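You operate a simulated robot arm through the tools that you are given. There is no shell and no other tool.

Carry out the task below with a simulated two-armed robot. There is one attempt and no reset: what you move stays moved.

Task
Inch the sack on the belt back to the green mark.
Fine: way switch to back, speed to slow, use the inch button; then way switch to forward and power switch off. Where these are worked on the way, their far stop is far enough and under half their travel is too little: way switch.

It is judged by the outcome, as a careful person would: the job done as asked, and still so three seconds after it is handed in. It fails if anything else is knocked over, pushed out of place, dropped, spilled or broken.

Robot
Two 7-joint arms with fingered hands on one trunk that stands fixed in place. Base frame: the origin is at the foot of the trunk, x ahead of it, y to its left, z up. Readings come in cm, rad, newtons and seconds.
The left shoulder is at [7, 13.2, 121.7], the right one opposite. Each reaches about 63 cm from its shoulder. Payload 2.3 kg a hand.
Tool frame (each hand has its own): the origin (TCP) lies between the finger pads and is the grasp point; the fingertips stand 2.5 cm ahead of it; z points along the fingers, y is the line along which they close. The gripper opens to 8.8 cm; its body begins 2.9 cm behind the TCP. The gripper is a hand of 3 fingers: y runs from the thumb to the fingers, the wrist lies at [-1.3, -9.7, -16.2] in the tool frame, and closing takes about 1.5 s.
Orientation is told as [roll, pitch, yaw] about the base's x, y, z axes, in that order, counted from this pose: with the fingers straight down and the wrist toward the robot, the tool's x, y and z point along [0, 1, 0], [1, 0, 0] and [0, 0, -1] of the base frame.

Tools
- The arms move only by the tool arm_command. It takes "left_moves", "right_moves" or both (then of equal length, played together; a hand with none holds still); each is a list that holds one entry, the list of rows, each a list of 6 numbers: the turn, a rotation vector about the tool's x, y, z in rad, then the shift along the tool's x, y, z in cm. In form: [[[rx, ry, rz, x, y, z], ...]]. A call has 1 to 20 rows; each row shifts and turns the commanded pose from where the row before left it, along the tool's axes as they then stand. "left_hand" and "right_hand" are, for a hand that has rows, the opening, from 0 (shut) to 1 (fully open), set as the call begins (left out, the last holds). A row lasts 0.2 s, in which the tool goes at most 5 cm and 0.15 rad; a call with a longer step from one row to the next is refused whole, and so is a gripper value outside its range. Where a pose cannot be reached the arm comes as near as it can. A force on the tool above 40 N (or 10 N above the force at the start of the call, whichever is more), or a blocked arm, ends the call early, and 0.2 s more pass. Each finger travels about 10.8 cm/s and halts on what it meets, pressing with about 25 N; the grip force reading is that of the motor and also rises with nothing between the fingers. The clock runs only during rows and for 0.2 s after the last one: add rows that do not move to give the fingers time. It gives the time, the measured TCP pose, the force on the tool (base axes), the opening and the grip force at its end, in the units of the frame above (readings bear some noise), with the torque about the TCP (base axes, N m) and any sound that the robot's microphone picked up.
- Cameras (640 x 400 px; columns grow to the right, rows downward): "scene" is now at [12.76, 4.21, 154.09]; the picture's right is [0.49, -0.87, 0.00], its down [-0.47, -0.27, -0.84] and it looks along [0.73, 0.41, -0.55] (base axes); focal length 364 px, centre (320, 200). "left" rides on the left gripper at [-5.8, -8.5, -9.9] in its tool frame; the picture's right is [-0.67, -0.35, 0.66], its down [0.69, -0.63, 0.37] and it looks along [0.29, 0.69, 0.66] (tool axes); focal length 261 px, centre (320, 200). "right" rides on the right gripper at [5.8, -8.5, -9.9] in its tool frame; the picture's right is [-0.67, 0.35, -0.66], its down [-0.69, -0.63, 0.37] and it looks along [-0.29, 0.69, 0.66] (tool axes); focal length 261 px, centre (320, 200). There is no depth. A picture from a camera that has moved, and an enlarged one, comes with that camera's place and axes in the base frame and with its lens.
- grab_frame(camera): a new picture of that camera. No time passes.
- move_column(by): slides the trunk up (or, below 0, down) by that many cm; the arms and the scene camera ride with it, the base frame stays. It gives what a move gives, with no picture.
- set_fingers(index, middle, thumb_bend, thumb_turn, hand): sets how far each is bent, from 0 (flat) to 100 (curled in); at 30 the hand is open as for a grip, at 70 the pads meet at the TCP. One left out holds its place. A second passes; each finger stops where it meets its share of the squeeze, and holds until it gets a number again. A gripper value or a shape takes the hand back. It gives what a move gives, with no picture; readings hold the bend of each and the force on the fingers (four entries, about 0 where the hand has none), thumb and palm. thumb_turn goes from beside the hand (0) to across from the fingers (100), as for a grip.
- hand_shape(shape, hand): the hand has 3 fingers and takes this shape, open, in about a second: jaw (thumb against the fingers, like two jaws); tri (thumb and two fingers); tip (a fingertip pinch); poke (one finger out to press); point (the index stretched); flat (the hand flat); cup (the hand cupped); fist (a fist). The gripper value then closes the fingers along that shape, each until it touches; the sizes above hold for jaw. It gives what a move gives, with no picture.
- aim_head(pan, tilt): turns the head with the scene camera to pan (to the left, within 1.501 rad either way) and tilt (down, from -0.506 to 1.204), counted from straight ahead of the robot. It gives what a move gives.
- inspect(camera, box): a new picture of the part [left, top, right, bottom] of that camera's present view, enlarged. No time passes.
- job_done(): hands the job in; it is judged then, once.

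Places have to be worked out from the pictures, the camera data and where the tool is seen. Open the grippers and draw the arms clear of the work before you hand the job in, unless the task says otherwise.

The tools are called after "Emit:" by a JSON object that holds its "name" and its "arguments". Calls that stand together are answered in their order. arm_command: Moves the arms, as the interface text tells. Its arguments: {"type":"object","properties":{"left_moves":{"type":"array","items":{"type":"array","items":{"type":"array","items":{"type":"number"}}}},"left_hand":{"type":"number"},"right_moves":{"type":"array","items":{"type":"array","items":{"type":"array","items":{"type":"number"}}}},"right_hand":{"type":"number"}},"required":[]} The other tools are called the same way: move_column (by) moves the trunk up or down; hand_shape (shape, hand) gives the hand a shape; set_fingers (index, middle, thumb_bend, thumb_turn, hand) moves the fingers one by one; aim_head (pan, tilt) turns the head that bears the scene camera; grab_frame (camera) takes a picture; inspect (camera, box) takes an enlarged picture of a part of a camera's view; job_done () hands the job in.

At the start:

```text
time_s: 0.0
left_eef_pos: [30.64, 33.99, 131.6]
left_orientation: [0.0, 0.0, -0.001]
left_ft_force: [-0.8, -0.9, 0.0]
left_torque: [0.02, 0.0, 0.01]
left_finger_gap: 8.77
left_gripper_force: 0.0
left_shape: jaw
left_bend: [30.0, 30.0, 30.0, 98.0]
left_finger forces: [0.0, 0.0, 0.0, 0.0, 0.1, 0.0]
right_eef_pos: [41.58, 1.65, 126.96]
right_orientation: [-0.001, 0.0, 0.001]
right_ft_force: [0.3, -0.1, -0.1]
right_torque: [-0.03, 0.01, 0.01]
right_finger_gap: 8.78
right_gripper_force: 0.0
right_shape: jaw
right_bend: [30.0, 30.0, 30.0, 98.0]
right_finger forces: [0.0, 0.1, 0.0, 0.0, 0.0, 0.1]
trunk travel left (down, up): [-77.5, 6.5]
head pan, tilt (commanded): [0.517, 0.576]
```

scene: 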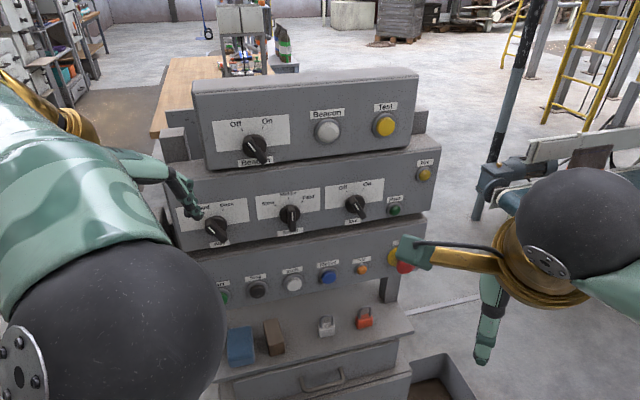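
right: 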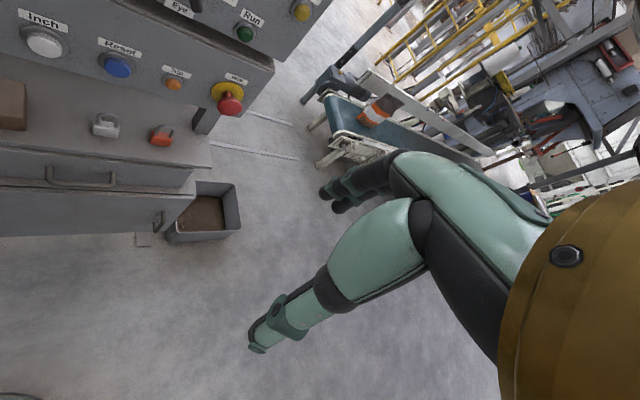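
left: 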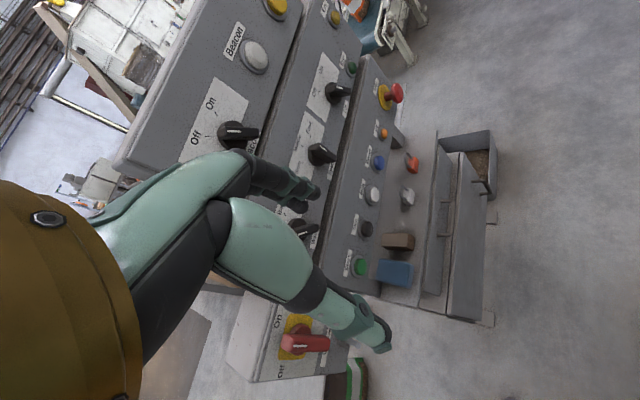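

The panel stands ahead and to the left, with several tiers of controls, and the belt is off to the right. I take enlarged views to read the labels.

Emit:
{"name": "inspect", "arguments": {"camera": "scene", "box": [160, 160, 440, 335]}}

Emit:
{"name": "inspect", "arguments": {"camera": "left", "box": [160, 0, 480, 200]}}

Emit:
{"name": "inspect", "arguments": {"camera": "right", "box": [280, 40, 520, 190]}}

Emit:
{"name": "inspect", "arguments": {"camera": "left", "box": [200, 180, 440, 380]}}

```text
2.29 times, centred on (300, 248) of scene
camera zoom: at [12.76, 4.21, 154.09], right [0.49, -0.87, 0.0], down [-0.47, -0.27, -0.84], along [0.73, 0.41, -0.55], focal length 833 px, centre (366, 91)
```

zoom: 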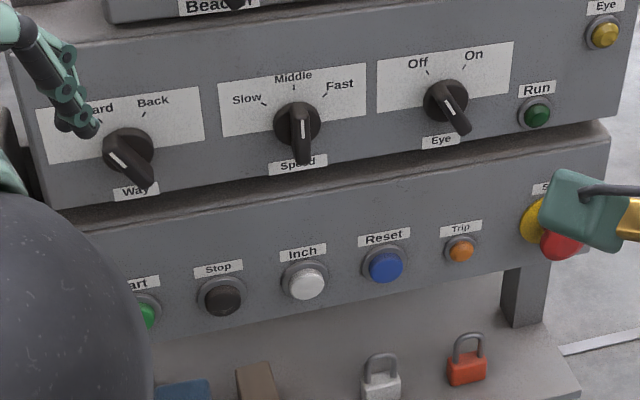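

```text
2.00 times, centred on (320, 100) of left
camera zoom: at [22.01, 28.1, 141.41], right [-0.35, -0.67, -0.66], down [-0.63, 0.69, -0.37], along [0.69, 0.29, -0.66], focal length 521 px, centre (320, 400)
```

zoom: 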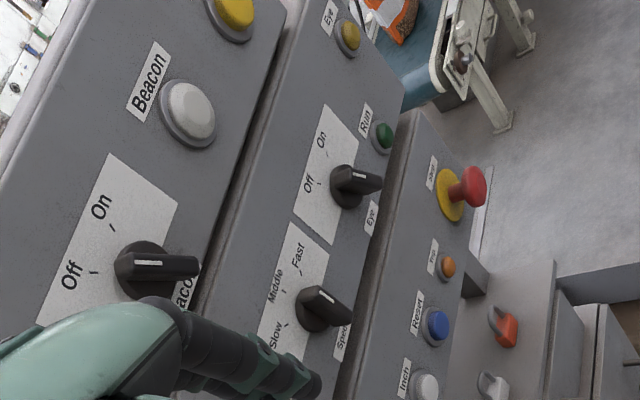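

```text
2.67 times, centred on (400, 115) of right
camera zoom: at [33.11, 7.52, 136.82], right [0.35, -0.67, 0.66], down [-0.63, -0.69, -0.37], along [0.69, -0.28, -0.66], focal length 695 px, centre (107, 427)
```

zoom: 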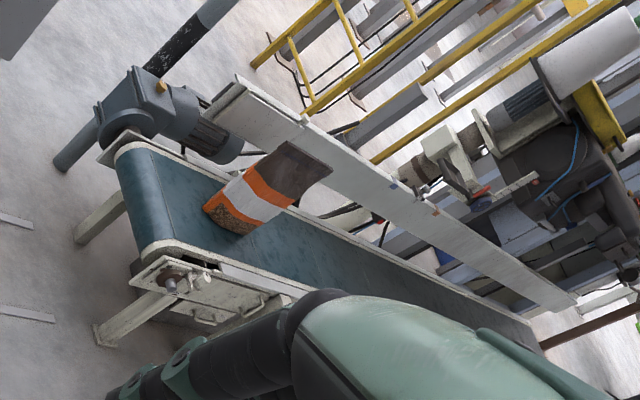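

```text
2.00 times, centred on (320, 280) of left
camera zoom: at [22.01, 28.1, 141.41], right [-0.35, -0.67, -0.66], down [-0.63, 0.69, -0.37], along [0.69, 0.29, -0.66], focal length 521 px, centre (320, 40)
```

zoom: 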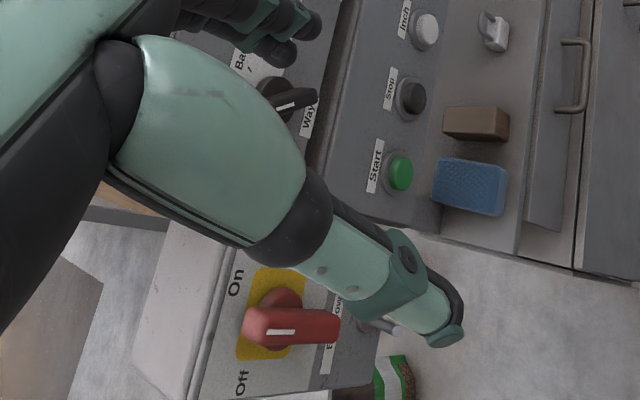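

The way knob appears to be at Forward and the speed knob at Middle. I turn the head right to see the belt, the sack and the green mark.

Emit:
{"name": "aim_head", "arguments": {"pan": -0.4, "tilt": 0.5}}

Emit:
{"name": "grab_frame", "arguments": {"camera": "scene"}}

```text
time_s: 1.2
left_eef_pos: [30.45, 33.99, 131.62]
left_orientation: [-0.001, 0.001, -0.001]
left_ft_force: [-0.5, -0.7, -0.4]
left_torque: [-0.01, 0.04, -0.02]
left_finger_gap: 8.76
left_gripper_force: 0.0
left_shape: jaw
left_bend: [30.0, 30.0, 30.0, 98.0]
left_finger forces: [0.0, 0.1, 0.0, 0.0, 0.0, 0.0]
right_eef_pos: [41.6, 1.71, 127.0]
right_orientation: [0.0, -0.001, 0.002]
right_ft_force: [0.7, -0.1, -0.1]
right_torque: [0.0, 0.01, 0.0]
right_finger_gap: 8.76
right_gripper_force: 0.0
right_shape: jaw
right_bend: [30.0, 30.0, 30.0, 98.0]
right_finger forces: [0.0, 0.0, 0.0, 0.0, 0.0, 0.0]
trunk travel left (down, up): [-77.5, 6.5]
head pan, tilt (commanded): [-0.4, 0.499]
```

```text
taken
camera scene: at [13.4, -3.72, 154.79], right [-0.39, -0.92, 0.0], down [-0.44, 0.19, -0.88], along [0.81, -0.34, -0.48], focal length 364 px, centre (320, 200)
```

scene: 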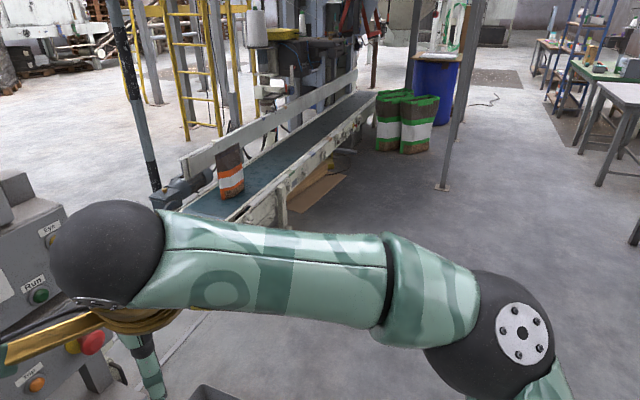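

The sack stands near this end of the belt. I enlarge the belt to look for the marks.

Emit:
{"name": "inspect", "arguments": {"camera": "scene", "box": [150, 60, 390, 230]}}

Emit:
{"name": "inspect", "arguments": {"camera": "scene", "box": [170, 130, 290, 225]}}

Emit:
{"name": "inspect", "arguments": {"camera": "scene", "box": [270, 60, 390, 155]}}

```text
2.35 times, centred on (270, 145) of scene
camera zoom: at [13.4, -3.72, 154.79], right [-0.39, -0.92, 0.0], down [-0.44, 0.19, -0.88], along [0.81, -0.34, -0.48], focal length 858 px, centre (438, 329)
```

zoom: 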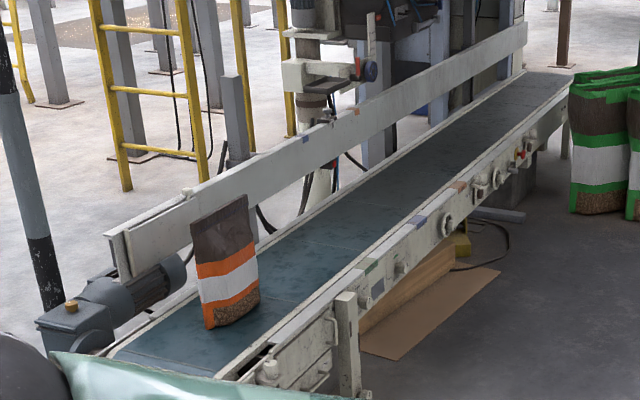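

```text
4.21 times, centred on (230, 178) of scene
camera zoom: at [13.4, -3.72, 154.79], right [-0.39, -0.92, 0.0], down [-0.44, 0.19, -0.88], along [0.81, -0.34, -0.48], focal length 1535 px, centre (699, 295)
```

zoom: 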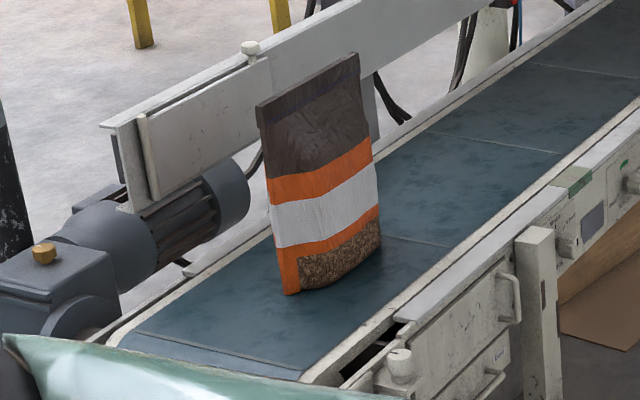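

```text
4.21 times, centred on (330, 108) of scene
camera zoom: at [13.4, -3.72, 154.79], right [-0.39, -0.92, 0.0], down [-0.44, 0.19, -0.88], along [0.81, -0.34, -0.48], focal length 1535 px, centre (278, 590)
```

zoom: 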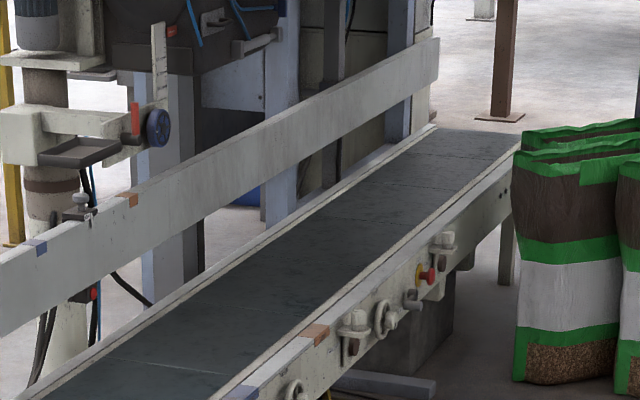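

The rails carry green, blue and orange marks, and the green one lies a bit further along the belt than the sack, so Back should carry it away from this end. Next I look for the red power switch to the left of the panel.

Emit:
{"name": "aim_head", "arguments": {"pan": 0.85, "tilt": 0.65}}

Emit:
{"name": "grab_frame", "arguments": {"camera": "scene"}}

```text
time_s: 2.6
left_eef_pos: [30.58, 33.92, 131.59]
left_orientation: [-0.001, 0.001, 0.0]
left_ft_force: [-0.2, 0.1, 0.1]
left_torque: [0.01, 0.01, 0.06]
left_finger_gap: 8.79
left_gripper_force: 0.0
left_shape: jaw
left_bend: [30.0, 30.0, 30.0, 98.0]
left_finger forces: [0.0, 0.1, 0.0, 0.1, 0.1, 0.0]
right_eef_pos: [41.61, 1.66, 127.0]
right_orientation: [0.0, 0.0, 0.002]
right_ft_force: [0.5, 0.3, -0.4]
right_torque: [-0.01, -0.01, 0.01]
right_finger_gap: 8.75
right_gripper_force: 0.1
right_shape: jaw
right_bend: [30.0, 30.0, 30.0, 98.0]
right_finger forces: [0.1, 0.0, 0.1, 0.0, 0.0, 0.0]
trunk travel left (down, up): [-77.5, 6.5]
head pan, tilt (commanded): [0.85, 0.649]
```

```text
taken
camera scene: at [10.75, 6.32, 153.45], right [0.75, -0.66, 0.0], down [-0.4, -0.45, -0.8], along [0.53, 0.6, -0.6], focal length 364 px, centre (320, 200)
```

scene: 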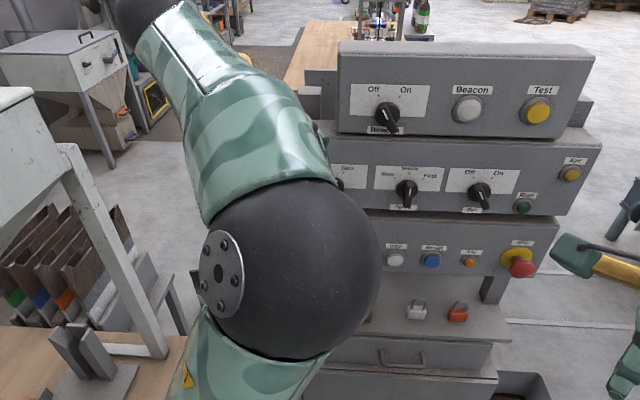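

The left arm hides the power switch. I bring the left hand forward and start tilting its fingers toward the panel, staying well short of the knobs, which I judge to be around x 50–58, y 36–45, z 115.

Emit:
{"name": "arm_command", "arguments": {"left_moves": [[[0, 0, 0, -0.33, 2.5, 1.9], [0, 0, 0, -0.33, 2.5, 1.9], [0, 0, 0, -0.33, 2.4, 1.8], [-0.15, 0, 0, 0, 0, 0], [-0.15, 0, 0, 0, 0, 0], [-0.15, 0, 0, 0, 0, 0], [-0.15, 0, 0, 0, 0, 0], [-0.15, 0, 0, 0, 0, 0]]]}}

Emit:
{"name": "grab_frame", "arguments": {"camera": "left"}}

Emit:
{"name": "grab_frame", "arguments": {"camera": "scene"}}

```text
time_s: 4.4
left_eef_pos: [37.89, 33.18, 125.98]
left_orientation: [0.0, -0.752, 0.002]
left_ft_force: [-0.4, 0.5, -0.3]
left_torque: [-0.02, 0.01, -0.01]
left_finger_gap: 8.78
left_gripper_force: 0.0
left_shape: jaw
left_bend: [30.0, 30.0, 30.0, 98.0]
left_finger forces: [0.0, 0.1, 0.0, 0.1, 0.0, 0.1]
right_eef_pos: [41.46, 1.76, 126.98]
right_orientation: [-0.001, 0.0, 0.002]
right_ft_force: [0.2, 0.2, 0.2]
right_torque: [-0.01, 0.02, 0.01]
right_finger_gap: 8.75
right_gripper_force: 0.1
right_shape: jaw
right_bend: [30.0, 30.0, 30.0, 98.0]
right_finger forces: [0.0, 0.0, 0.1, 0.0, 0.2, 0.0]
trunk travel left (down, up): [-77.5, 6.5]
head pan, tilt (commanded): [0.85, 0.649]
```

```text
taken
camera left: at [24.84, 27.22, 127.31], right [0.19, -0.67, -0.72], down [-0.21, 0.68, -0.7], along [0.96, 0.29, -0.01], focal length 261 px, centre (320, 200)
```

left: 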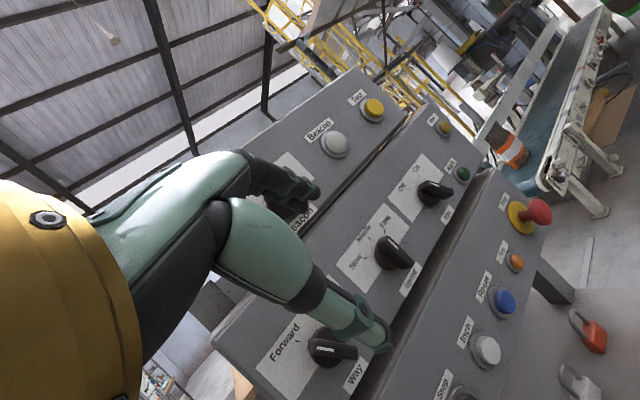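

```text
taken
camera scene: at [10.67, 6.42, 153.45], right [0.75, -0.66, 0.0], down [-0.4, -0.46, -0.8], along [0.53, 0.6, -0.6], focal length 364 px, centre (320, 200)
```

scene: 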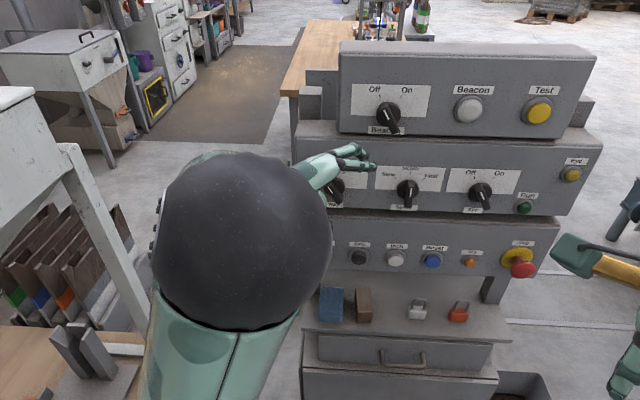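

The left camera now sees the knobs and buttons of the panel. I yaw the hand to face the panel squarely while lowering it, then finish tilting the fingers to horizontal.

Emit:
{"name": "arm_command", "arguments": {"left_moves": [[[0, 0.1001, -0.1072, 0, -1.23, 1.32], [0, 0.1001, -0.1072, 0, -1.23, 1.32], [0, 0.1001, -0.1072, 0, -1.23, 1.32], [0, 0.1001, -0.1072, 0, -1.23, 1.32], [0, 0.1001, -0.1072, 0, -1.23, 1.32], [-0.1365, 0, 0, 0, 0, 0], [-0.1365, 0, 0, 0, 0, 0], [-0.1365, 0, 0, 0, 0, 0], [-0.1365, 0, 0, 0, 0, 0], [-0.1365, 0, 0, 0, 0, 0], [-0.1365, 0, 0, 0, 0, 0]]]}}

Emit:
{"name": "grab_frame", "arguments": {"camera": "left"}}

Emit:
{"name": "grab_frame", "arguments": {"camera": "scene"}}

```text
time_s: 6.8
left_eef_pos: [39.7, 33.9, 117.41]
left_orientation: [1.614, -1.568, -0.879]
left_ft_force: [0.2, 0.6, 0.3]
left_torque: [-0.02, 0.01, 0.01]
left_finger_gap: 8.76
left_gripper_force: 0.2
left_shape: jaw
left_bend: [30.0, 30.0, 30.0, 98.0]
left_finger forces: [0.0, 0.1, 0.1, 0.0, 0.0, 0.0]
left hand out of reach, approached as far as the arm can: row 2, 3, 4
right_eef_pos: [41.63, 1.73, 126.92]
right_orientation: [-0.001, 0.0, 0.002]
right_ft_force: [0.5, -0.7, -0.8]
right_torque: [0.01, -0.01, -0.03]
right_finger_gap: 8.71
right_gripper_force: 0.0
right_shape: jaw
right_bend: [30.0, 30.0, 30.0, 98.0]
right_finger forces: [0.1, 0.0, 0.1, 0.0, 0.0, 0.1]
trunk travel left (down, up): [-77.5, 6.5]
head pan, tilt (commanded): [0.85, 0.649]
```

```text
taken
camera left: at [36.06, 22.92, 108.81], right [0.94, -0.06, -0.35], down [-0.19, 0.76, -0.63], along [0.3, 0.65, 0.7], focal length 261 px, centre (320, 200)
```

left: 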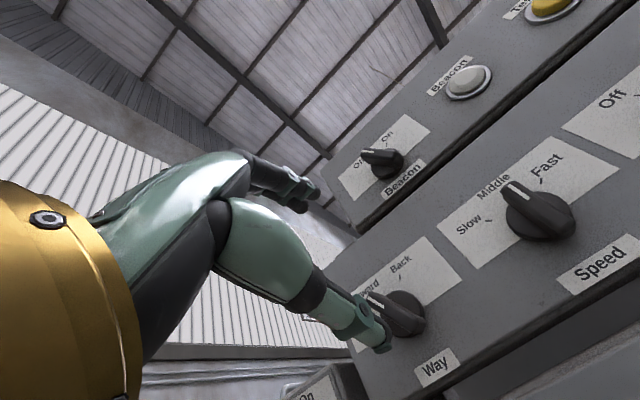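

```text
taken
camera scene: at [10.81, 6.38, 153.44], right [0.75, -0.66, 0.0], down [-0.4, -0.45, -0.8], along [0.53, 0.6, -0.61], focal length 364 px, centre (320, 200)
```

scene: 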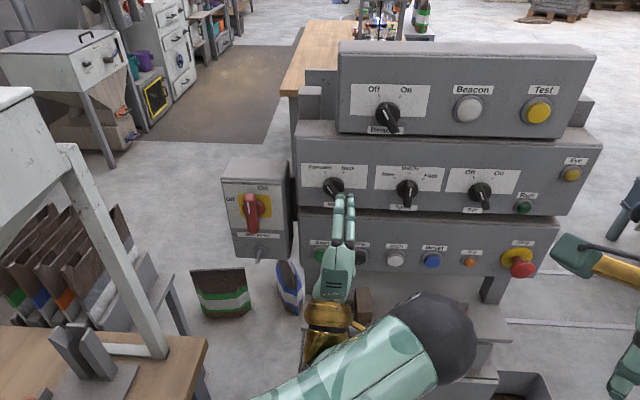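

Now everything is in view: Way points at Forward, Speed at Middle, and the red power switch sits on a box at the left. I enlarge these areas.

Emit:
{"name": "inspect", "arguments": {"camera": "scene", "box": [210, 150, 310, 270]}}

Emit:
{"name": "inspect", "arguments": {"camera": "scene", "box": [290, 125, 450, 275]}}

Emit:
{"name": "inspect", "arguments": {"camera": "left", "box": [310, 220, 480, 400]}}

```text
3.33 times, centred on (260, 210) of scene
camera zoom: at [10.81, 6.38, 153.44], right [0.75, -0.66, 0.0], down [-0.4, -0.45, -0.8], along [0.53, 0.6, -0.61], focal length 1215 px, centre (520, 167)
```

zoom: 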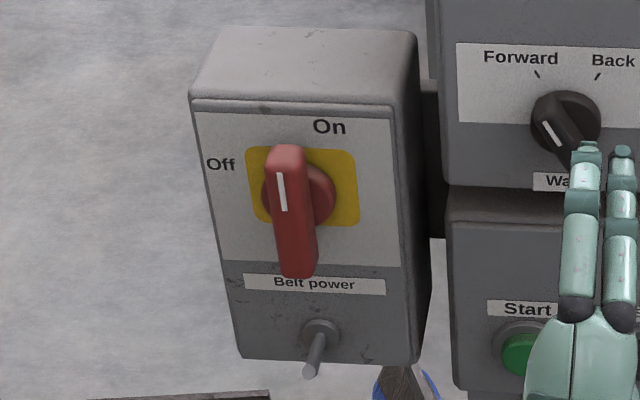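

```text
2.67 times, centred on (370, 200) of scene
camera zoom: at [10.81, 6.38, 153.44], right [0.75, -0.66, 0.0], down [-0.4, -0.45, -0.8], along [0.53, 0.6, -0.61], focal length 972 px, centre (187, 200)
```

zoom: 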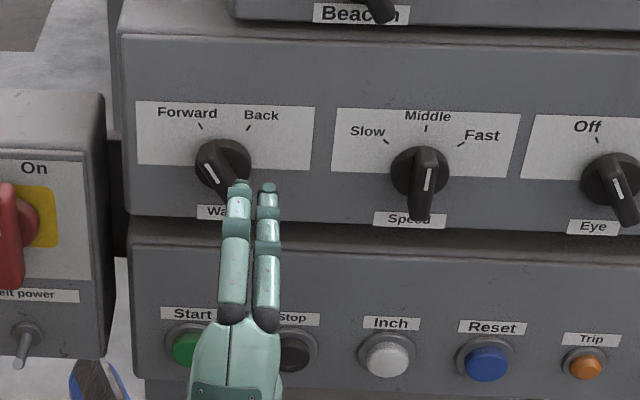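

```text
2.22 times, centred on (395, 310) of left
camera zoom: at [36.06, 22.92, 108.81], right [0.94, -0.06, -0.35], down [-0.19, 0.76, -0.63], along [0.3, 0.65, 0.7], focal length 579 px, centre (153, -44)
```

zoom: 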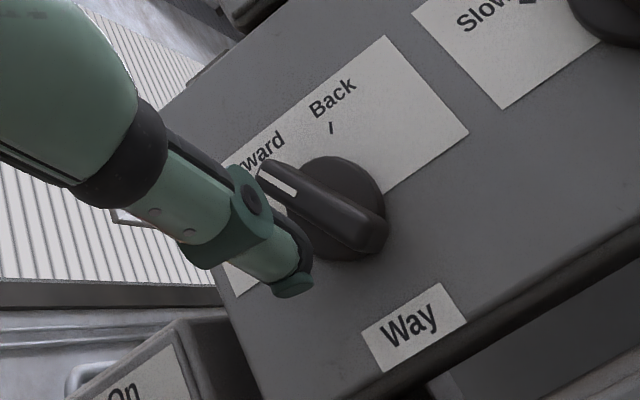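

From both views I place the Way knob near (47.8, 44.7, 116) and the Speed knob near (57.2, 35.6, 116), on a nearly upright face whose rightward line runs along (0.72, -0.70). I give the left hand the poke shape to push the knob bars and the button with one finger, and look at it.

Emit:
{"name": "hand_shape", "arguments": {"shape": "poke", "hand": "left"}}

Emit:
{"name": "grab_frame", "arguments": {"camera": "left"}}

Emit:
{"name": "inspect", "arguments": {"camera": "scene", "box": [290, 125, 450, 275]}}

Emit:
{"name": "grab_frame", "arguments": {"camera": "right"}}

```text
time_s: 7.7
left_eef_pos: [39.56, 33.95, 117.24]
left_orientation: [0.574, -1.567, 0.159]
left_ft_force: [0.0, 0.0, 0.0]
left_torque: [-0.05, -0.02, 0.0]
left_finger_gap: 0.02
left_gripper_force: 0.0
left_shape: poke
left_bend: [70.0, 70.0, 100.0, 100.0]
left_finger forces: [0.0, 0.1, 0.1, 0.0, 0.0, 0.0]
right_eef_pos: [41.53, 1.76, 127.02]
right_orientation: [-0.001, 0.0, 0.001]
right_ft_force: [-0.1, 0.4, 0.3]
right_torque: [-0.02, 0.01, 0.04]
right_finger_gap: 8.76
right_gripper_force: 0.0
right_shape: jaw
right_bend: [30.0, 30.0, 30.0, 98.0]
right_finger forces: [0.0, 0.1, 0.0, 0.1, 0.0, 0.0]
trunk travel left (down, up): [-77.5, 6.5]
head pan, tilt (commanded): [0.85, 0.649]
```

```text
taken
camera left: at [36.01, 22.86, 108.86], right [0.93, -0.06, -0.35], down [-0.19, 0.75, -0.63], along [0.3, 0.65, 0.69], focal length 261 px, centre (320, 200)
```

left: 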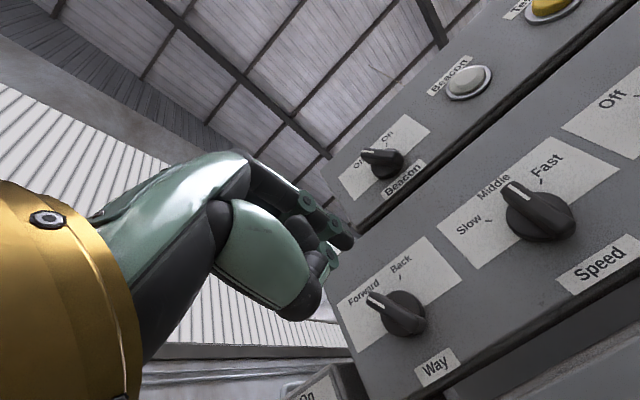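

```text
2.67 times, centred on (370, 200) of scene
camera zoom: at [10.74, 6.32, 153.45], right [0.75, -0.66, 0.0], down [-0.4, -0.45, -0.8], along [0.53, 0.6, -0.6], focal length 972 px, centre (187, 200)
```

zoom: 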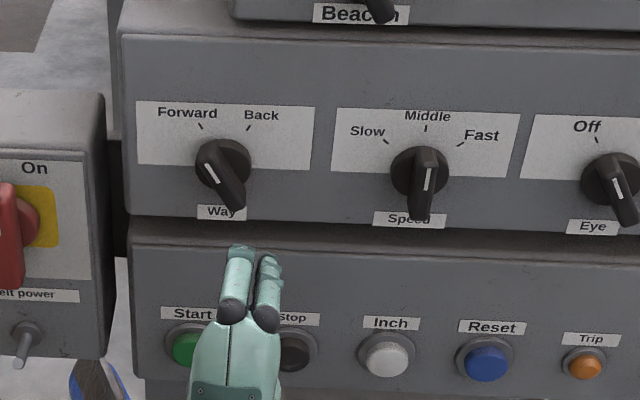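

```text
taken
camera right: at [33.11, 7.51, 136.82], right [0.35, -0.67, 0.66], down [-0.63, -0.69, -0.37], along [0.69, -0.28, -0.66], focal length 261 px, centre (320, 200)
```

right: 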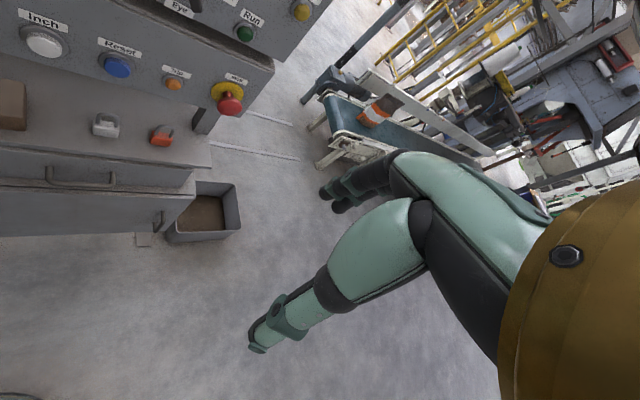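

Poke keeps both fingers bent together at the tool point. I try the point shape to see whether a single stretched index suits better for pushing a bar sideways.

Emit:
{"name": "hand_shape", "arguments": {"shape": "point", "hand": "left"}}

Emit:
{"name": "grab_frame", "arguments": {"camera": "left"}}

Emit:
{"name": "inspect", "arguments": {"camera": "scene", "box": [290, 125, 450, 275]}}

```text
time_s: 8.6
left_eef_pos: [39.48, 33.95, 117.43]
left_orientation: [0.534, -1.568, 0.199]
left_ft_force: [-0.3, 0.5, 1.3]
left_torque: [-0.02, 0.01, -0.02]
left_finger_gap: 0.0
left_gripper_force: 0.0
left_shape: point
left_bend: [20.0, 100.0, 98.0, 88.0]
left_finger forces: [0.0, 0.0, 0.0, 0.0, 0.1, 0.0]
right_eef_pos: [41.53, 1.77, 126.95]
right_orientation: [0.0, 0.001, 0.002]
right_ft_force: [-0.4, -0.3, 0.1]
right_torque: [-0.01, 0.02, 0.03]
right_finger_gap: 8.76
right_gripper_force: 0.1
right_shape: jaw
right_bend: [30.0, 30.0, 30.0, 98.0]
right_finger forces: [0.0, 0.1, 0.0, 0.0, 0.1, 0.1]
trunk travel left (down, up): [-77.5, 6.5]
head pan, tilt (commanded): [0.85, 0.649]
```

```text
taken
camera left: at [36.02, 22.87, 108.86], right [0.93, -0.06, -0.35], down [-0.19, 0.75, -0.63], along [0.3, 0.65, 0.69], focal length 261 px, centre (320, 200)
```

left: 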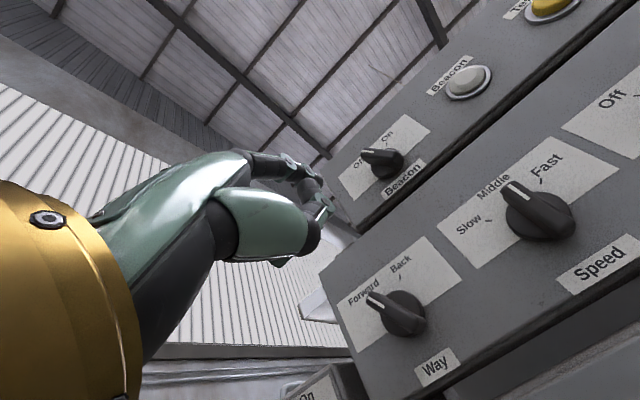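

```text
2.67 times, centred on (370, 200) of scene
camera zoom: at [10.75, 6.33, 153.45], right [0.75, -0.66, 0.0], down [-0.4, -0.45, -0.8], along [0.53, 0.6, -0.6], focal length 972 px, centre (187, 200)
```

zoom: 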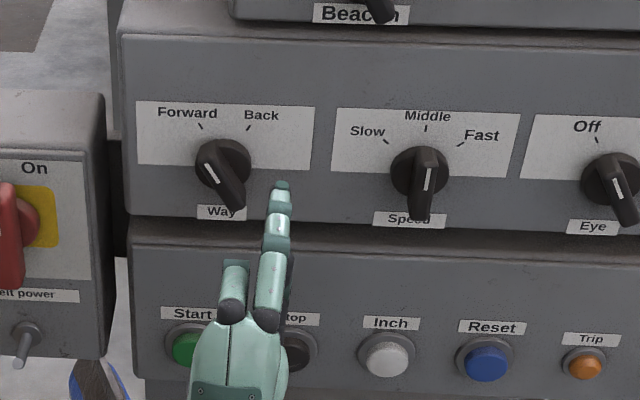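

The index now stands out alone, with the middle finger and thumb curled. I enlarge the left view to locate its tip.

Emit:
{"name": "inspect", "arguments": {"camera": "left", "box": [200, 120, 440, 270]}}

Emit:
{"name": "inspect", "arguments": {"camera": "scene", "box": [330, 165, 430, 240]}}

```text
2.67 times, centred on (320, 195) of left
camera zoom: at [36.02, 22.87, 108.86], right [0.93, -0.06, -0.35], down [-0.19, 0.75, -0.63], along [0.3, 0.65, 0.69], focal length 695 px, centre (320, 213)
```

zoom: 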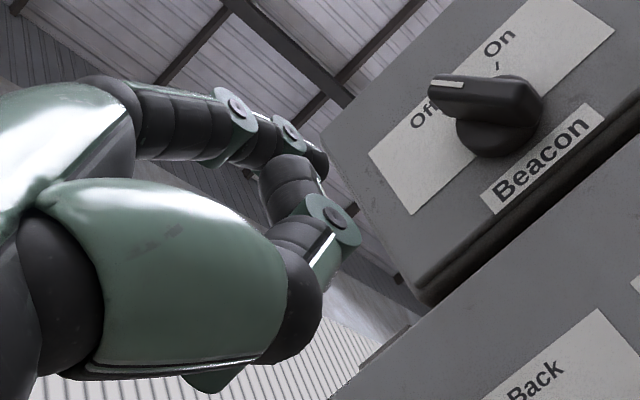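

```text
5.33 times, centred on (380, 202) of scene
camera zoom: at [10.75, 6.33, 153.45], right [0.75, -0.66, 0.0], down [-0.4, -0.45, -0.8], along [0.53, 0.6, -0.6], focal length 1944 px, centre (0, 187)
```

zoom: 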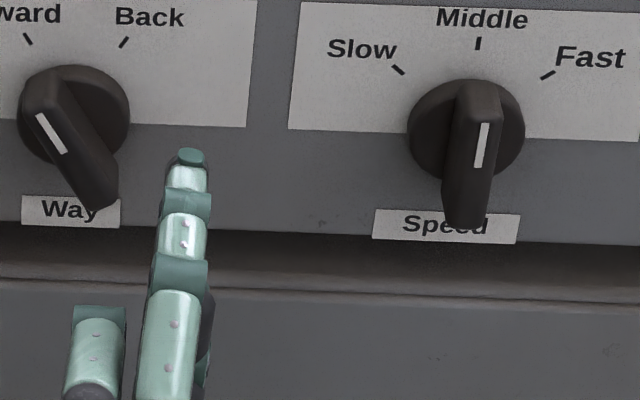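

I place the index tip at about (42.2, 34.5, 123.2), some 6 cm above and 2.4 cm ahead of the tool point, and the Belt power box lies flush with the panel at the left. I square the hand to the panel and move the tip to the left of the Way bar's upper end, still about 7 cm off the face.

Emit:
{"name": "arm_command", "arguments": {"left_moves": [[[0, 0.065, 0, 0, 0, 0], [0, 0, 0, 2.5, -1.8, 1.3], [0, 0, 0, 2.5, -1.8, 1.3], [0, 0, 0, 2.6, -1.8, 1.3]]]}}

Emit:
{"name": "grab_frame", "arguments": {"camera": "left"}}

Emit:
{"name": "inspect", "arguments": {"camera": "scene", "box": [270, 150, 430, 270]}}

```text
time_s: 9.6
left_eef_pos: [36.96, 42.26, 111.89]
left_orientation: [0.327, -1.568, 0.473]
left_ft_force: [-0.3, 0.0, 0.0]
left_torque: [-0.02, 0.01, 0.0]
left_finger_gap: 0.0
left_gripper_force: 0.1
left_shape: point
left_bend: [20.0, 100.0, 98.0, 88.0]
left_finger forces: [0.0, 0.1, 0.0, 0.0, 0.0, 0.1]
right_eef_pos: [41.6, 1.82, 126.94]
right_orientation: [-0.001, 0.0, 0.0]
right_ft_force: [0.3, -1.3, 0.6]
right_torque: [0.02, 0.02, 0.02]
right_finger_gap: 8.76
right_gripper_force: 0.0
right_shape: jaw
right_bend: [30.0, 30.0, 30.0, 98.0]
right_finger forces: [0.0, 0.0, 0.0, 0.0, 0.0, 0.0]
trunk travel left (down, up): [-77.5, 6.5]
head pan, tilt (commanded): [0.85, 0.649]
```

```text
taken
camera left: at [34.09, 31.0, 103.31], right [0.94, 0.0, -0.35], down [-0.24, 0.74, -0.63], along [0.26, 0.67, 0.69], focal length 261 px, centre (320, 200)
```

left: 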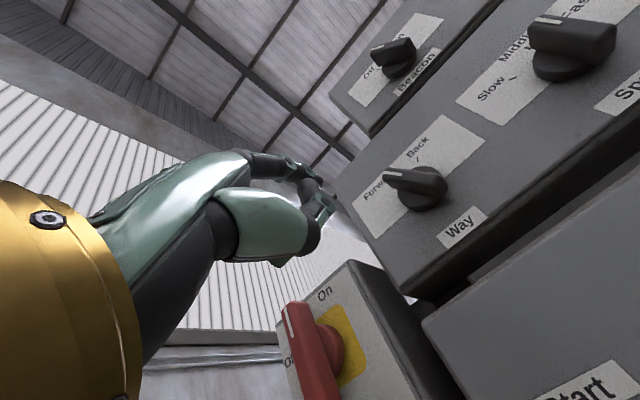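

```text
3.33 times, centred on (350, 210) of scene
camera zoom: at [10.73, 6.46, 153.45], right [0.75, -0.66, 0.0], down [-0.4, -0.46, -0.8], along [0.53, 0.6, -0.61], focal length 1215 px, centre (220, 167)
```

zoom: 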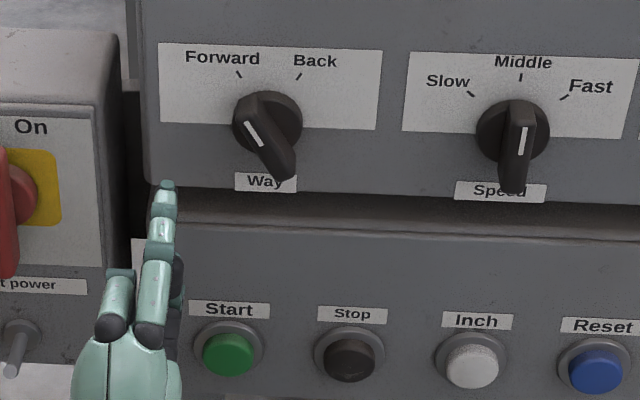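

The tip is left of the Way bar and slightly lower than intended. I raise it half a centimetre and go in toward the face by 4.5 cm.

Emit:
{"name": "arm_command", "arguments": {"left_moves": [[[0, 0, 0, 0, 0.5, 1.5], [0, 0, 0, 0, 0, 1.5], [0, 0, 0, 0, 0, 1.5]]]}}

Emit:
{"name": "grab_frame", "arguments": {"camera": "left"}}

Emit:
{"name": "inspect", "arguments": {"camera": "scene", "box": [290, 150, 410, 240]}}

```text
time_s: 10.4
left_eef_pos: [40.25, 45.13, 112.44]
left_orientation: [0.753, -1.566, 0.047]
left_ft_force: [-0.2, 0.1, 0.4]
left_torque: [-0.04, -0.01, -0.02]
left_finger_gap: 0.0
left_gripper_force: 0.1
left_shape: point
left_bend: [20.0, 100.0, 98.0, 88.0]
left_finger forces: [0.1, 0.0, 0.0, 0.0, 0.0, 0.0]
right_eef_pos: [41.66, 1.84, 126.91]
right_orientation: [-0.001, 0.0, 0.003]
right_ft_force: [-0.3, 0.7, 0.0]
right_torque: [0.04, 0.03, 0.0]
right_finger_gap: 8.79
right_gripper_force: 0.1
right_shape: jaw
right_bend: [30.0, 30.0, 30.0, 98.0]
right_finger forces: [0.0, 0.0, 0.0, 0.0, 0.0, 0.0]
trunk travel left (down, up): [-77.5, 6.5]
head pan, tilt (commanded): [0.85, 0.649]
```

```text
taken
camera left: at [37.27, 33.91, 103.82], right [0.94, 0.0, -0.35], down [-0.24, 0.74, -0.63], along [0.26, 0.67, 0.69], focal length 261 px, centre (320, 200)
```

left: 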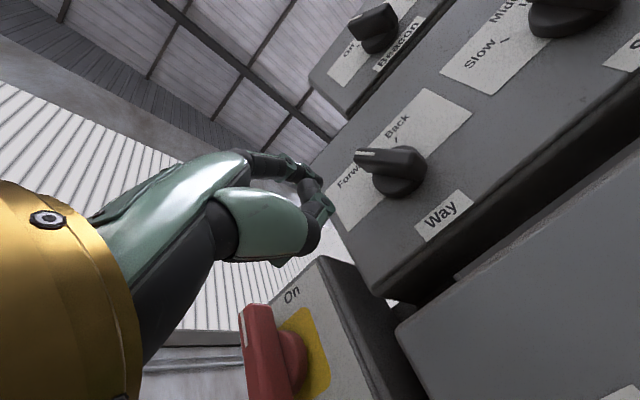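

```text
4.44 times, centred on (350, 195) of scene
camera zoom: at [10.77, 6.37, 153.45], right [0.75, -0.66, 0.0], down [-0.4, -0.45, -0.8], along [0.53, 0.6, -0.6], focal length 1620 px, centre (187, 222)
```

zoom: 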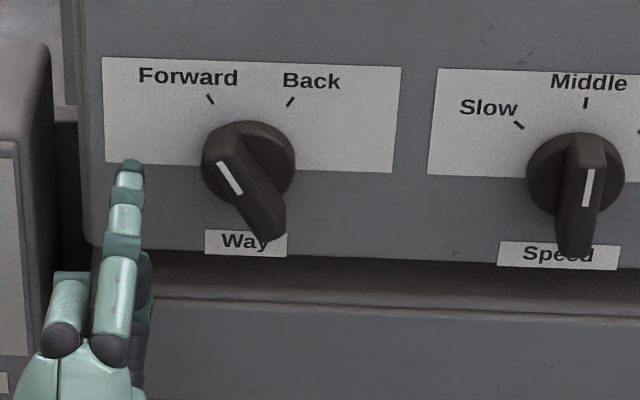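

The tip is now about 2.7 cm from the face, just left of the bar's upper end, which stands out roughly 2 cm. I go in 1.7 cm more, then push to the right in small steps.

Emit:
{"name": "arm_command", "arguments": {"left_moves": [[[0, 0, 0, 0, 0, 0.85], [0, 0, 0, 0, 0, 0.85], [0, 0, 0, -0.4, 0, 0], [0, 0, 0, -0.4, 0, 0], [0, 0, 0, -0.4, 0, 0], [0, 0, 0, -0.4, 0, 0], [0, 0, 0, -0.4, 0, 0]]]}}

Emit:
{"name": "inspect", "arguments": {"camera": "left", "box": [240, 80, 480, 260]}}

Emit:
{"name": "inspect", "arguments": {"camera": "scene", "box": [290, 150, 410, 240]}}

```text
time_s: 12.0
left_eef_pos: [42.71, 45.0, 112.53]
left_orientation: [0.986, -1.57, -0.187]
left_ft_force: [0.9, 0.2, -1.3]
left_torque: [0.02, 0.01, 0.04]
left_finger_gap: 0.0
left_gripper_force: 0.1
left_shape: point
left_bend: [20.0, 100.0, 98.0, 88.0]
left_finger forces: [0.0, 0.1, 0.0, 0.0, 0.0, 0.0]
right_eef_pos: [41.57, 1.6, 126.96]
right_orientation: [0.0, -0.001, 0.002]
right_ft_force: [0.8, -0.1, -0.1]
right_torque: [0.0, -0.02, 0.04]
right_finger_gap: 8.76
right_gripper_force: 0.0
right_shape: jaw
right_bend: [30.0, 30.0, 30.0, 98.0]
right_finger forces: [0.0, 0.0, 0.0, 0.1, 0.0, 0.0]
trunk travel left (down, up): [-77.5, 6.5]
head pan, tilt (commanded): [0.85, 0.649]
```

```text
2.22 times, centred on (360, 170) of left
camera zoom: at [39.81, 33.75, 103.96], right [0.94, 0.0, -0.35], down [-0.24, 0.74, -0.63], along [0.26, 0.67, 0.69], focal length 579 px, centre (231, 267)
```

zoom: 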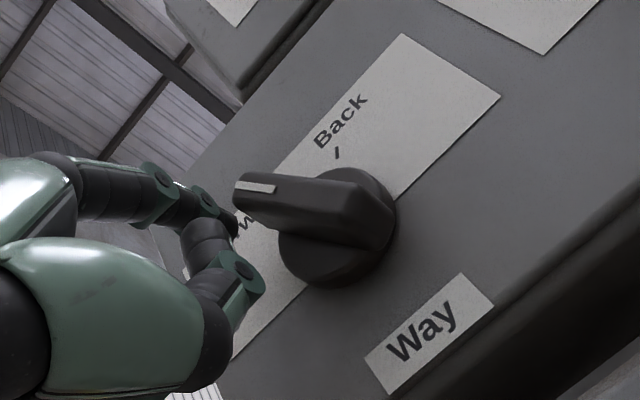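

```text
4.44 times, centred on (350, 195) of scene
camera zoom: at [10.76, 6.32, 153.45], right [0.75, -0.66, 0.0], down [-0.4, -0.45, -0.8], along [0.53, 0.6, -0.6], focal length 1620 px, centre (187, 222)
```

zoom: 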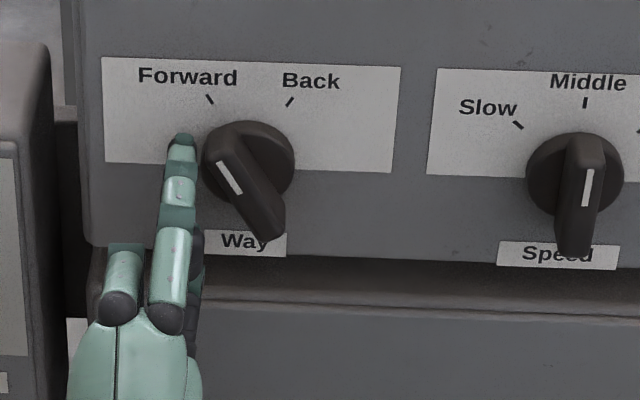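

The fingertip is right beside the upper end of the bar, no contact yet. I keep pushing right in small steps.

Emit:
{"name": "arm_command", "arguments": {"left_moves": [[[0, 0, 0, -0.35, 0, 0], [0, 0, 0, -0.35, 0, 0], [0, 0, 0, -0.35, 0, 0], [0, 0, 0, -0.35, 0, 0], [0, 0, 0, -0.35, 0, 0], [0, 0, 0, -0.35, 0, 0]]]}}

Emit:
{"name": "inspect", "arguments": {"camera": "left", "box": [240, 80, 480, 260]}}

Emit:
{"name": "inspect", "arguments": {"camera": "scene", "box": [290, 150, 410, 240]}}

```text
time_s: 13.4
left_eef_pos: [44.13, 43.55, 112.59]
left_orientation: [0.941, -1.569, -0.142]
left_ft_force: [-1.9, 1.3, 2.8]
left_torque: [-0.09, -0.09, 0.02]
left_finger_gap: 0.0
left_gripper_force: 0.1
left_shape: point
left_bend: [19.0, 100.0, 98.0, 88.0]
left_finger forces: [1.8, 0.0, 0.0, 0.0, 0.0, 0.0]
right_eef_pos: [41.49, 1.66, 127.11]
right_orientation: [0.001, 0.0, 0.002]
right_ft_force: [0.0, -0.6, -0.1]
right_torque: [-0.01, -0.01, -0.02]
right_finger_gap: 8.75
right_gripper_force: 0.1
right_shape: jaw
right_bend: [30.0, 30.0, 30.0, 98.0]
right_finger forces: [0.1, 0.1, 0.0, 0.0, 0.0, 0.0]
trunk travel left (down, up): [-77.5, 6.5]
head pan, tilt (commanded): [0.85, 0.649]
```

```text
2.22 times, centred on (360, 170) of left
camera zoom: at [41.21, 32.32, 103.92], right [0.94, 0.0, -0.35], down [-0.24, 0.74, -0.63], along [0.26, 0.67, 0.69], focal length 579 px, centre (231, 267)
```

zoom: 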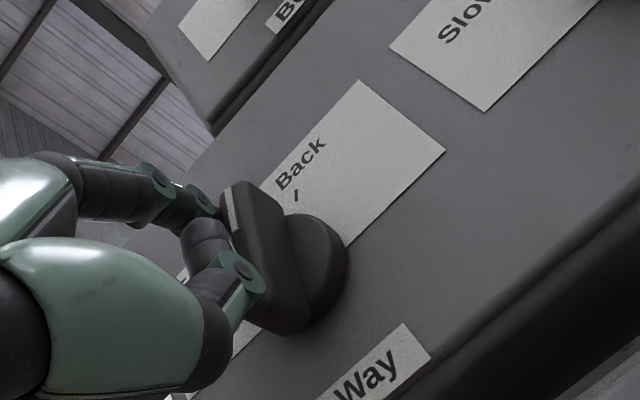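

```text
4.44 times, centred on (350, 195) of scene
camera zoom: at [10.66, 6.36, 153.46], right [0.75, -0.66, 0.0], down [-0.4, -0.45, -0.8], along [0.53, 0.6, -0.6], focal length 1620 px, centre (187, 222)
```

zoom: 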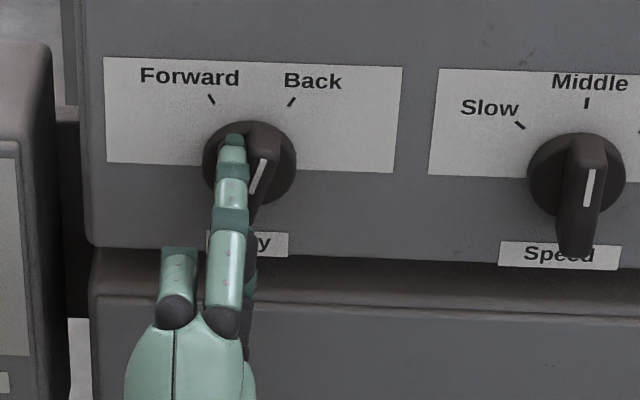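

The bar is turning: its pointer has passed upright toward Back. I push on to the stop.

Emit:
{"name": "arm_command", "arguments": {"left_moves": [[[0, 0, 0, -0.3, 0, 0], [0, 0, 0, -0.3, 0, 0], [0, 0, 0, -0.3, 0, 0], [0, 0, 0, -0.3, 0, 0]]]}}

Emit:
{"name": "inspect", "arguments": {"camera": "left", "box": [240, 80, 480, 260]}}

Emit:
{"name": "inspect", "arguments": {"camera": "scene", "box": [290, 150, 410, 240]}}

```text
time_s: 14.4
left_eef_pos: [44.74, 42.89, 112.47]
left_orientation: [-0.934, -1.569, 1.733]
left_ft_force: [-4.1, 4.3, 1.2]
left_torque: [-0.19, -0.25, 0.09]
left_finger_gap: 8.09
left_gripper_force: 0.0
left_shape: point
left_bend: [19.0, 100.0, 98.0, 88.0]
left_finger forces: [5.7, 0.0, 0.0, 0.0, 0.1, 0.1]
right_eef_pos: [41.35, 1.82, 126.99]
right_orientation: [-0.002, -0.001, 0.0]
right_ft_force: [-0.7, 0.2, 0.6]
right_torque: [0.01, 0.04, 0.01]
right_finger_gap: 8.75
right_gripper_force: 0.1
right_shape: jaw
right_bend: [30.0, 30.0, 30.0, 98.0]
right_finger forces: [0.0, 0.0, 0.0, 0.1, 0.0, 0.0]
trunk travel left (down, up): [-77.5, 6.5]
head pan, tilt (commanded): [0.85, 0.649]
```

```text
2.22 times, centred on (360, 170) of left
camera zoom: at [41.88, 31.65, 103.97], right [0.94, 0.0, -0.35], down [-0.24, 0.74, -0.63], along [0.26, 0.67, 0.69], focal length 579 px, centre (231, 267)
```

zoom: 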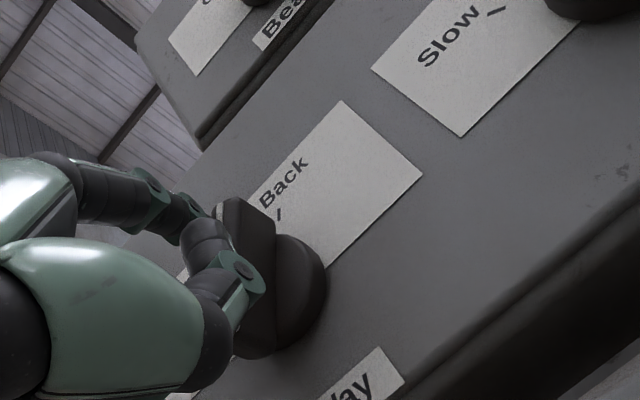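

```text
4.44 times, centred on (350, 195) of scene
camera zoom: at [10.4, 6.6, 153.46], right [0.75, -0.66, 0.0], down [-0.4, -0.46, -0.8], along [0.53, 0.6, -0.6], focal length 1620 px, centre (187, 222)
```

zoom: 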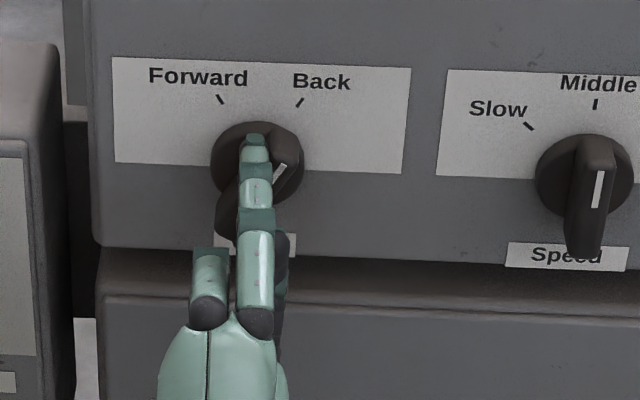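

The pointer lines up with the Back tick and the push force is rising to about 6 N. I give it a little more to be sure it is at its stop.

Emit:
{"name": "arm_command", "arguments": {"left_moves": [[[0, 0, 0, -0.25, 0, 0], [0, 0, 0, -0.25, 0, 0], [0, 0, 0, 0, 0, 0]]]}}

Emit:
{"name": "inspect", "arguments": {"camera": "scene", "box": [290, 150, 410, 240]}}

```text
time_s: 15.2
left_eef_pos: [44.96, 42.76, 112.53]
left_orientation: [-1.383, -1.566, 2.182]
left_ft_force: [-7.3, 6.7, 1.4]
left_torque: [-0.35, -0.43, 0.08]
left_finger_gap: 8.08
left_gripper_force: 0.1
left_shape: point
left_bend: [19.0, 100.0, 98.0, 88.0]
left_finger forces: [9.9, 0.0, 0.0, 0.0, 0.1, 0.0]
right_eef_pos: [41.14, 1.94, 127.06]
right_orientation: [-0.004, -0.003, -0.002]
right_ft_force: [-0.2, 0.3, 0.3]
right_torque: [-0.02, 0.02, -0.03]
right_finger_gap: 8.77
right_gripper_force: 0.1
right_shape: jaw
right_bend: [30.0, 30.0, 30.0, 98.0]
right_finger forces: [0.0, 0.1, 0.0, 0.1, 0.0, 0.0]
trunk travel left (down, up): [-77.5, 6.5]
head pan, tilt (commanded): [0.85, 0.649]
```

```text
4.44 times, centred on (350, 195) of scene
camera zoom: at [10.18, 6.72, 153.47], right [0.75, -0.66, 0.0], down [-0.4, -0.46, -0.8], along [0.53, 0.6, -0.6], focal length 1620 px, centre (187, 222)
```

zoom: 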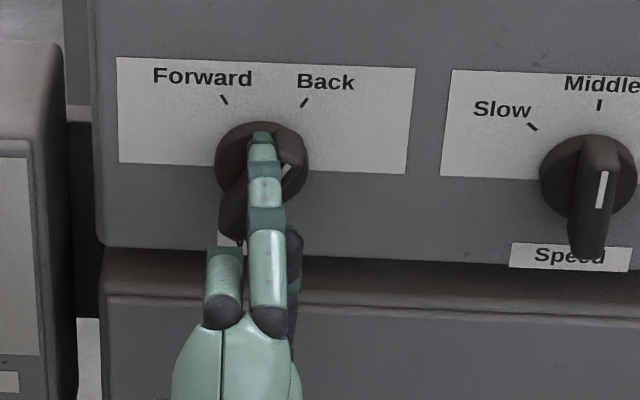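

The force climbed to 10 N with no further turn, so the Way knob is at its Back stop. I ease off to the left and draw the hand straight back.

Emit:
{"name": "arm_command", "arguments": {"left_moves": [[[0, 0, 0, 0.6, 0, 0], [0, 0, 0, 0.6, 0, 0], [0, 0, 0, 0.6, 0, 0], [0, 0, 0, 0, 0, -2.5], [0, 0, 0, 0, 0, -2.5]]]}}

Emit:
{"name": "inspect", "arguments": {"camera": "scene", "box": [290, 150, 430, 255]}}

Emit:
{"name": "grab_frame", "arguments": {"camera": "left"}}

```text
time_s: 16.4
left_eef_pos: [40.6, 39.84, 112.55]
left_orientation: [1.553, -1.569, -0.755]
left_ft_force: [0.4, 0.2, -0.4]
left_torque: [-0.01, -0.03, 0.0]
left_finger_gap: 0.0
left_gripper_force: 0.1
left_shape: point
left_bend: [20.0, 100.0, 98.0, 88.0]
left_finger forces: [0.1, 0.1, 0.0, 0.1, 0.1, 0.0]
right_eef_pos: [41.55, 1.54, 127.05]
right_orientation: [0.001, 0.001, 0.0]
right_ft_force: [-0.3, 0.8, 1.6]
right_torque: [0.01, 0.01, 0.0]
right_finger_gap: 8.76
right_gripper_force: 0.1
right_shape: jaw
right_bend: [30.0, 30.0, 30.0, 98.0]
right_finger forces: [0.0, 0.0, 0.0, 0.0, 0.1, 0.1]
trunk travel left (down, up): [-77.5, 6.5]
head pan, tilt (commanded): [0.85, 0.649]
```

```text
3.81 times, centred on (360, 202) of scene
camera zoom: at [10.71, 6.11, 153.46], right [0.75, -0.66, 0.0], down [-0.4, -0.45, -0.8], along [0.53, 0.6, -0.6], focal length 1389 px, centre (168, 190)
```

zoom: 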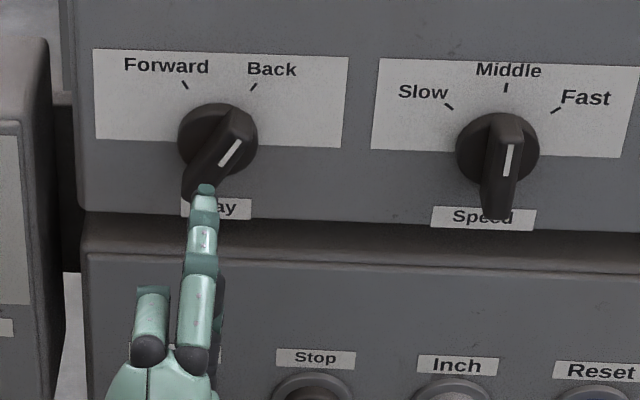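

```text
taken
camera left: at [37.7, 28.6, 103.91], right [0.94, 0.0, -0.35], down [-0.24, 0.74, -0.63], along [0.26, 0.67, 0.7], focal length 261 px, centre (320, 200)
```

left: 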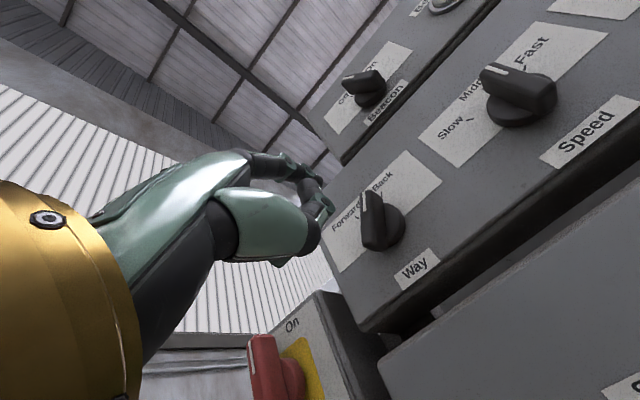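

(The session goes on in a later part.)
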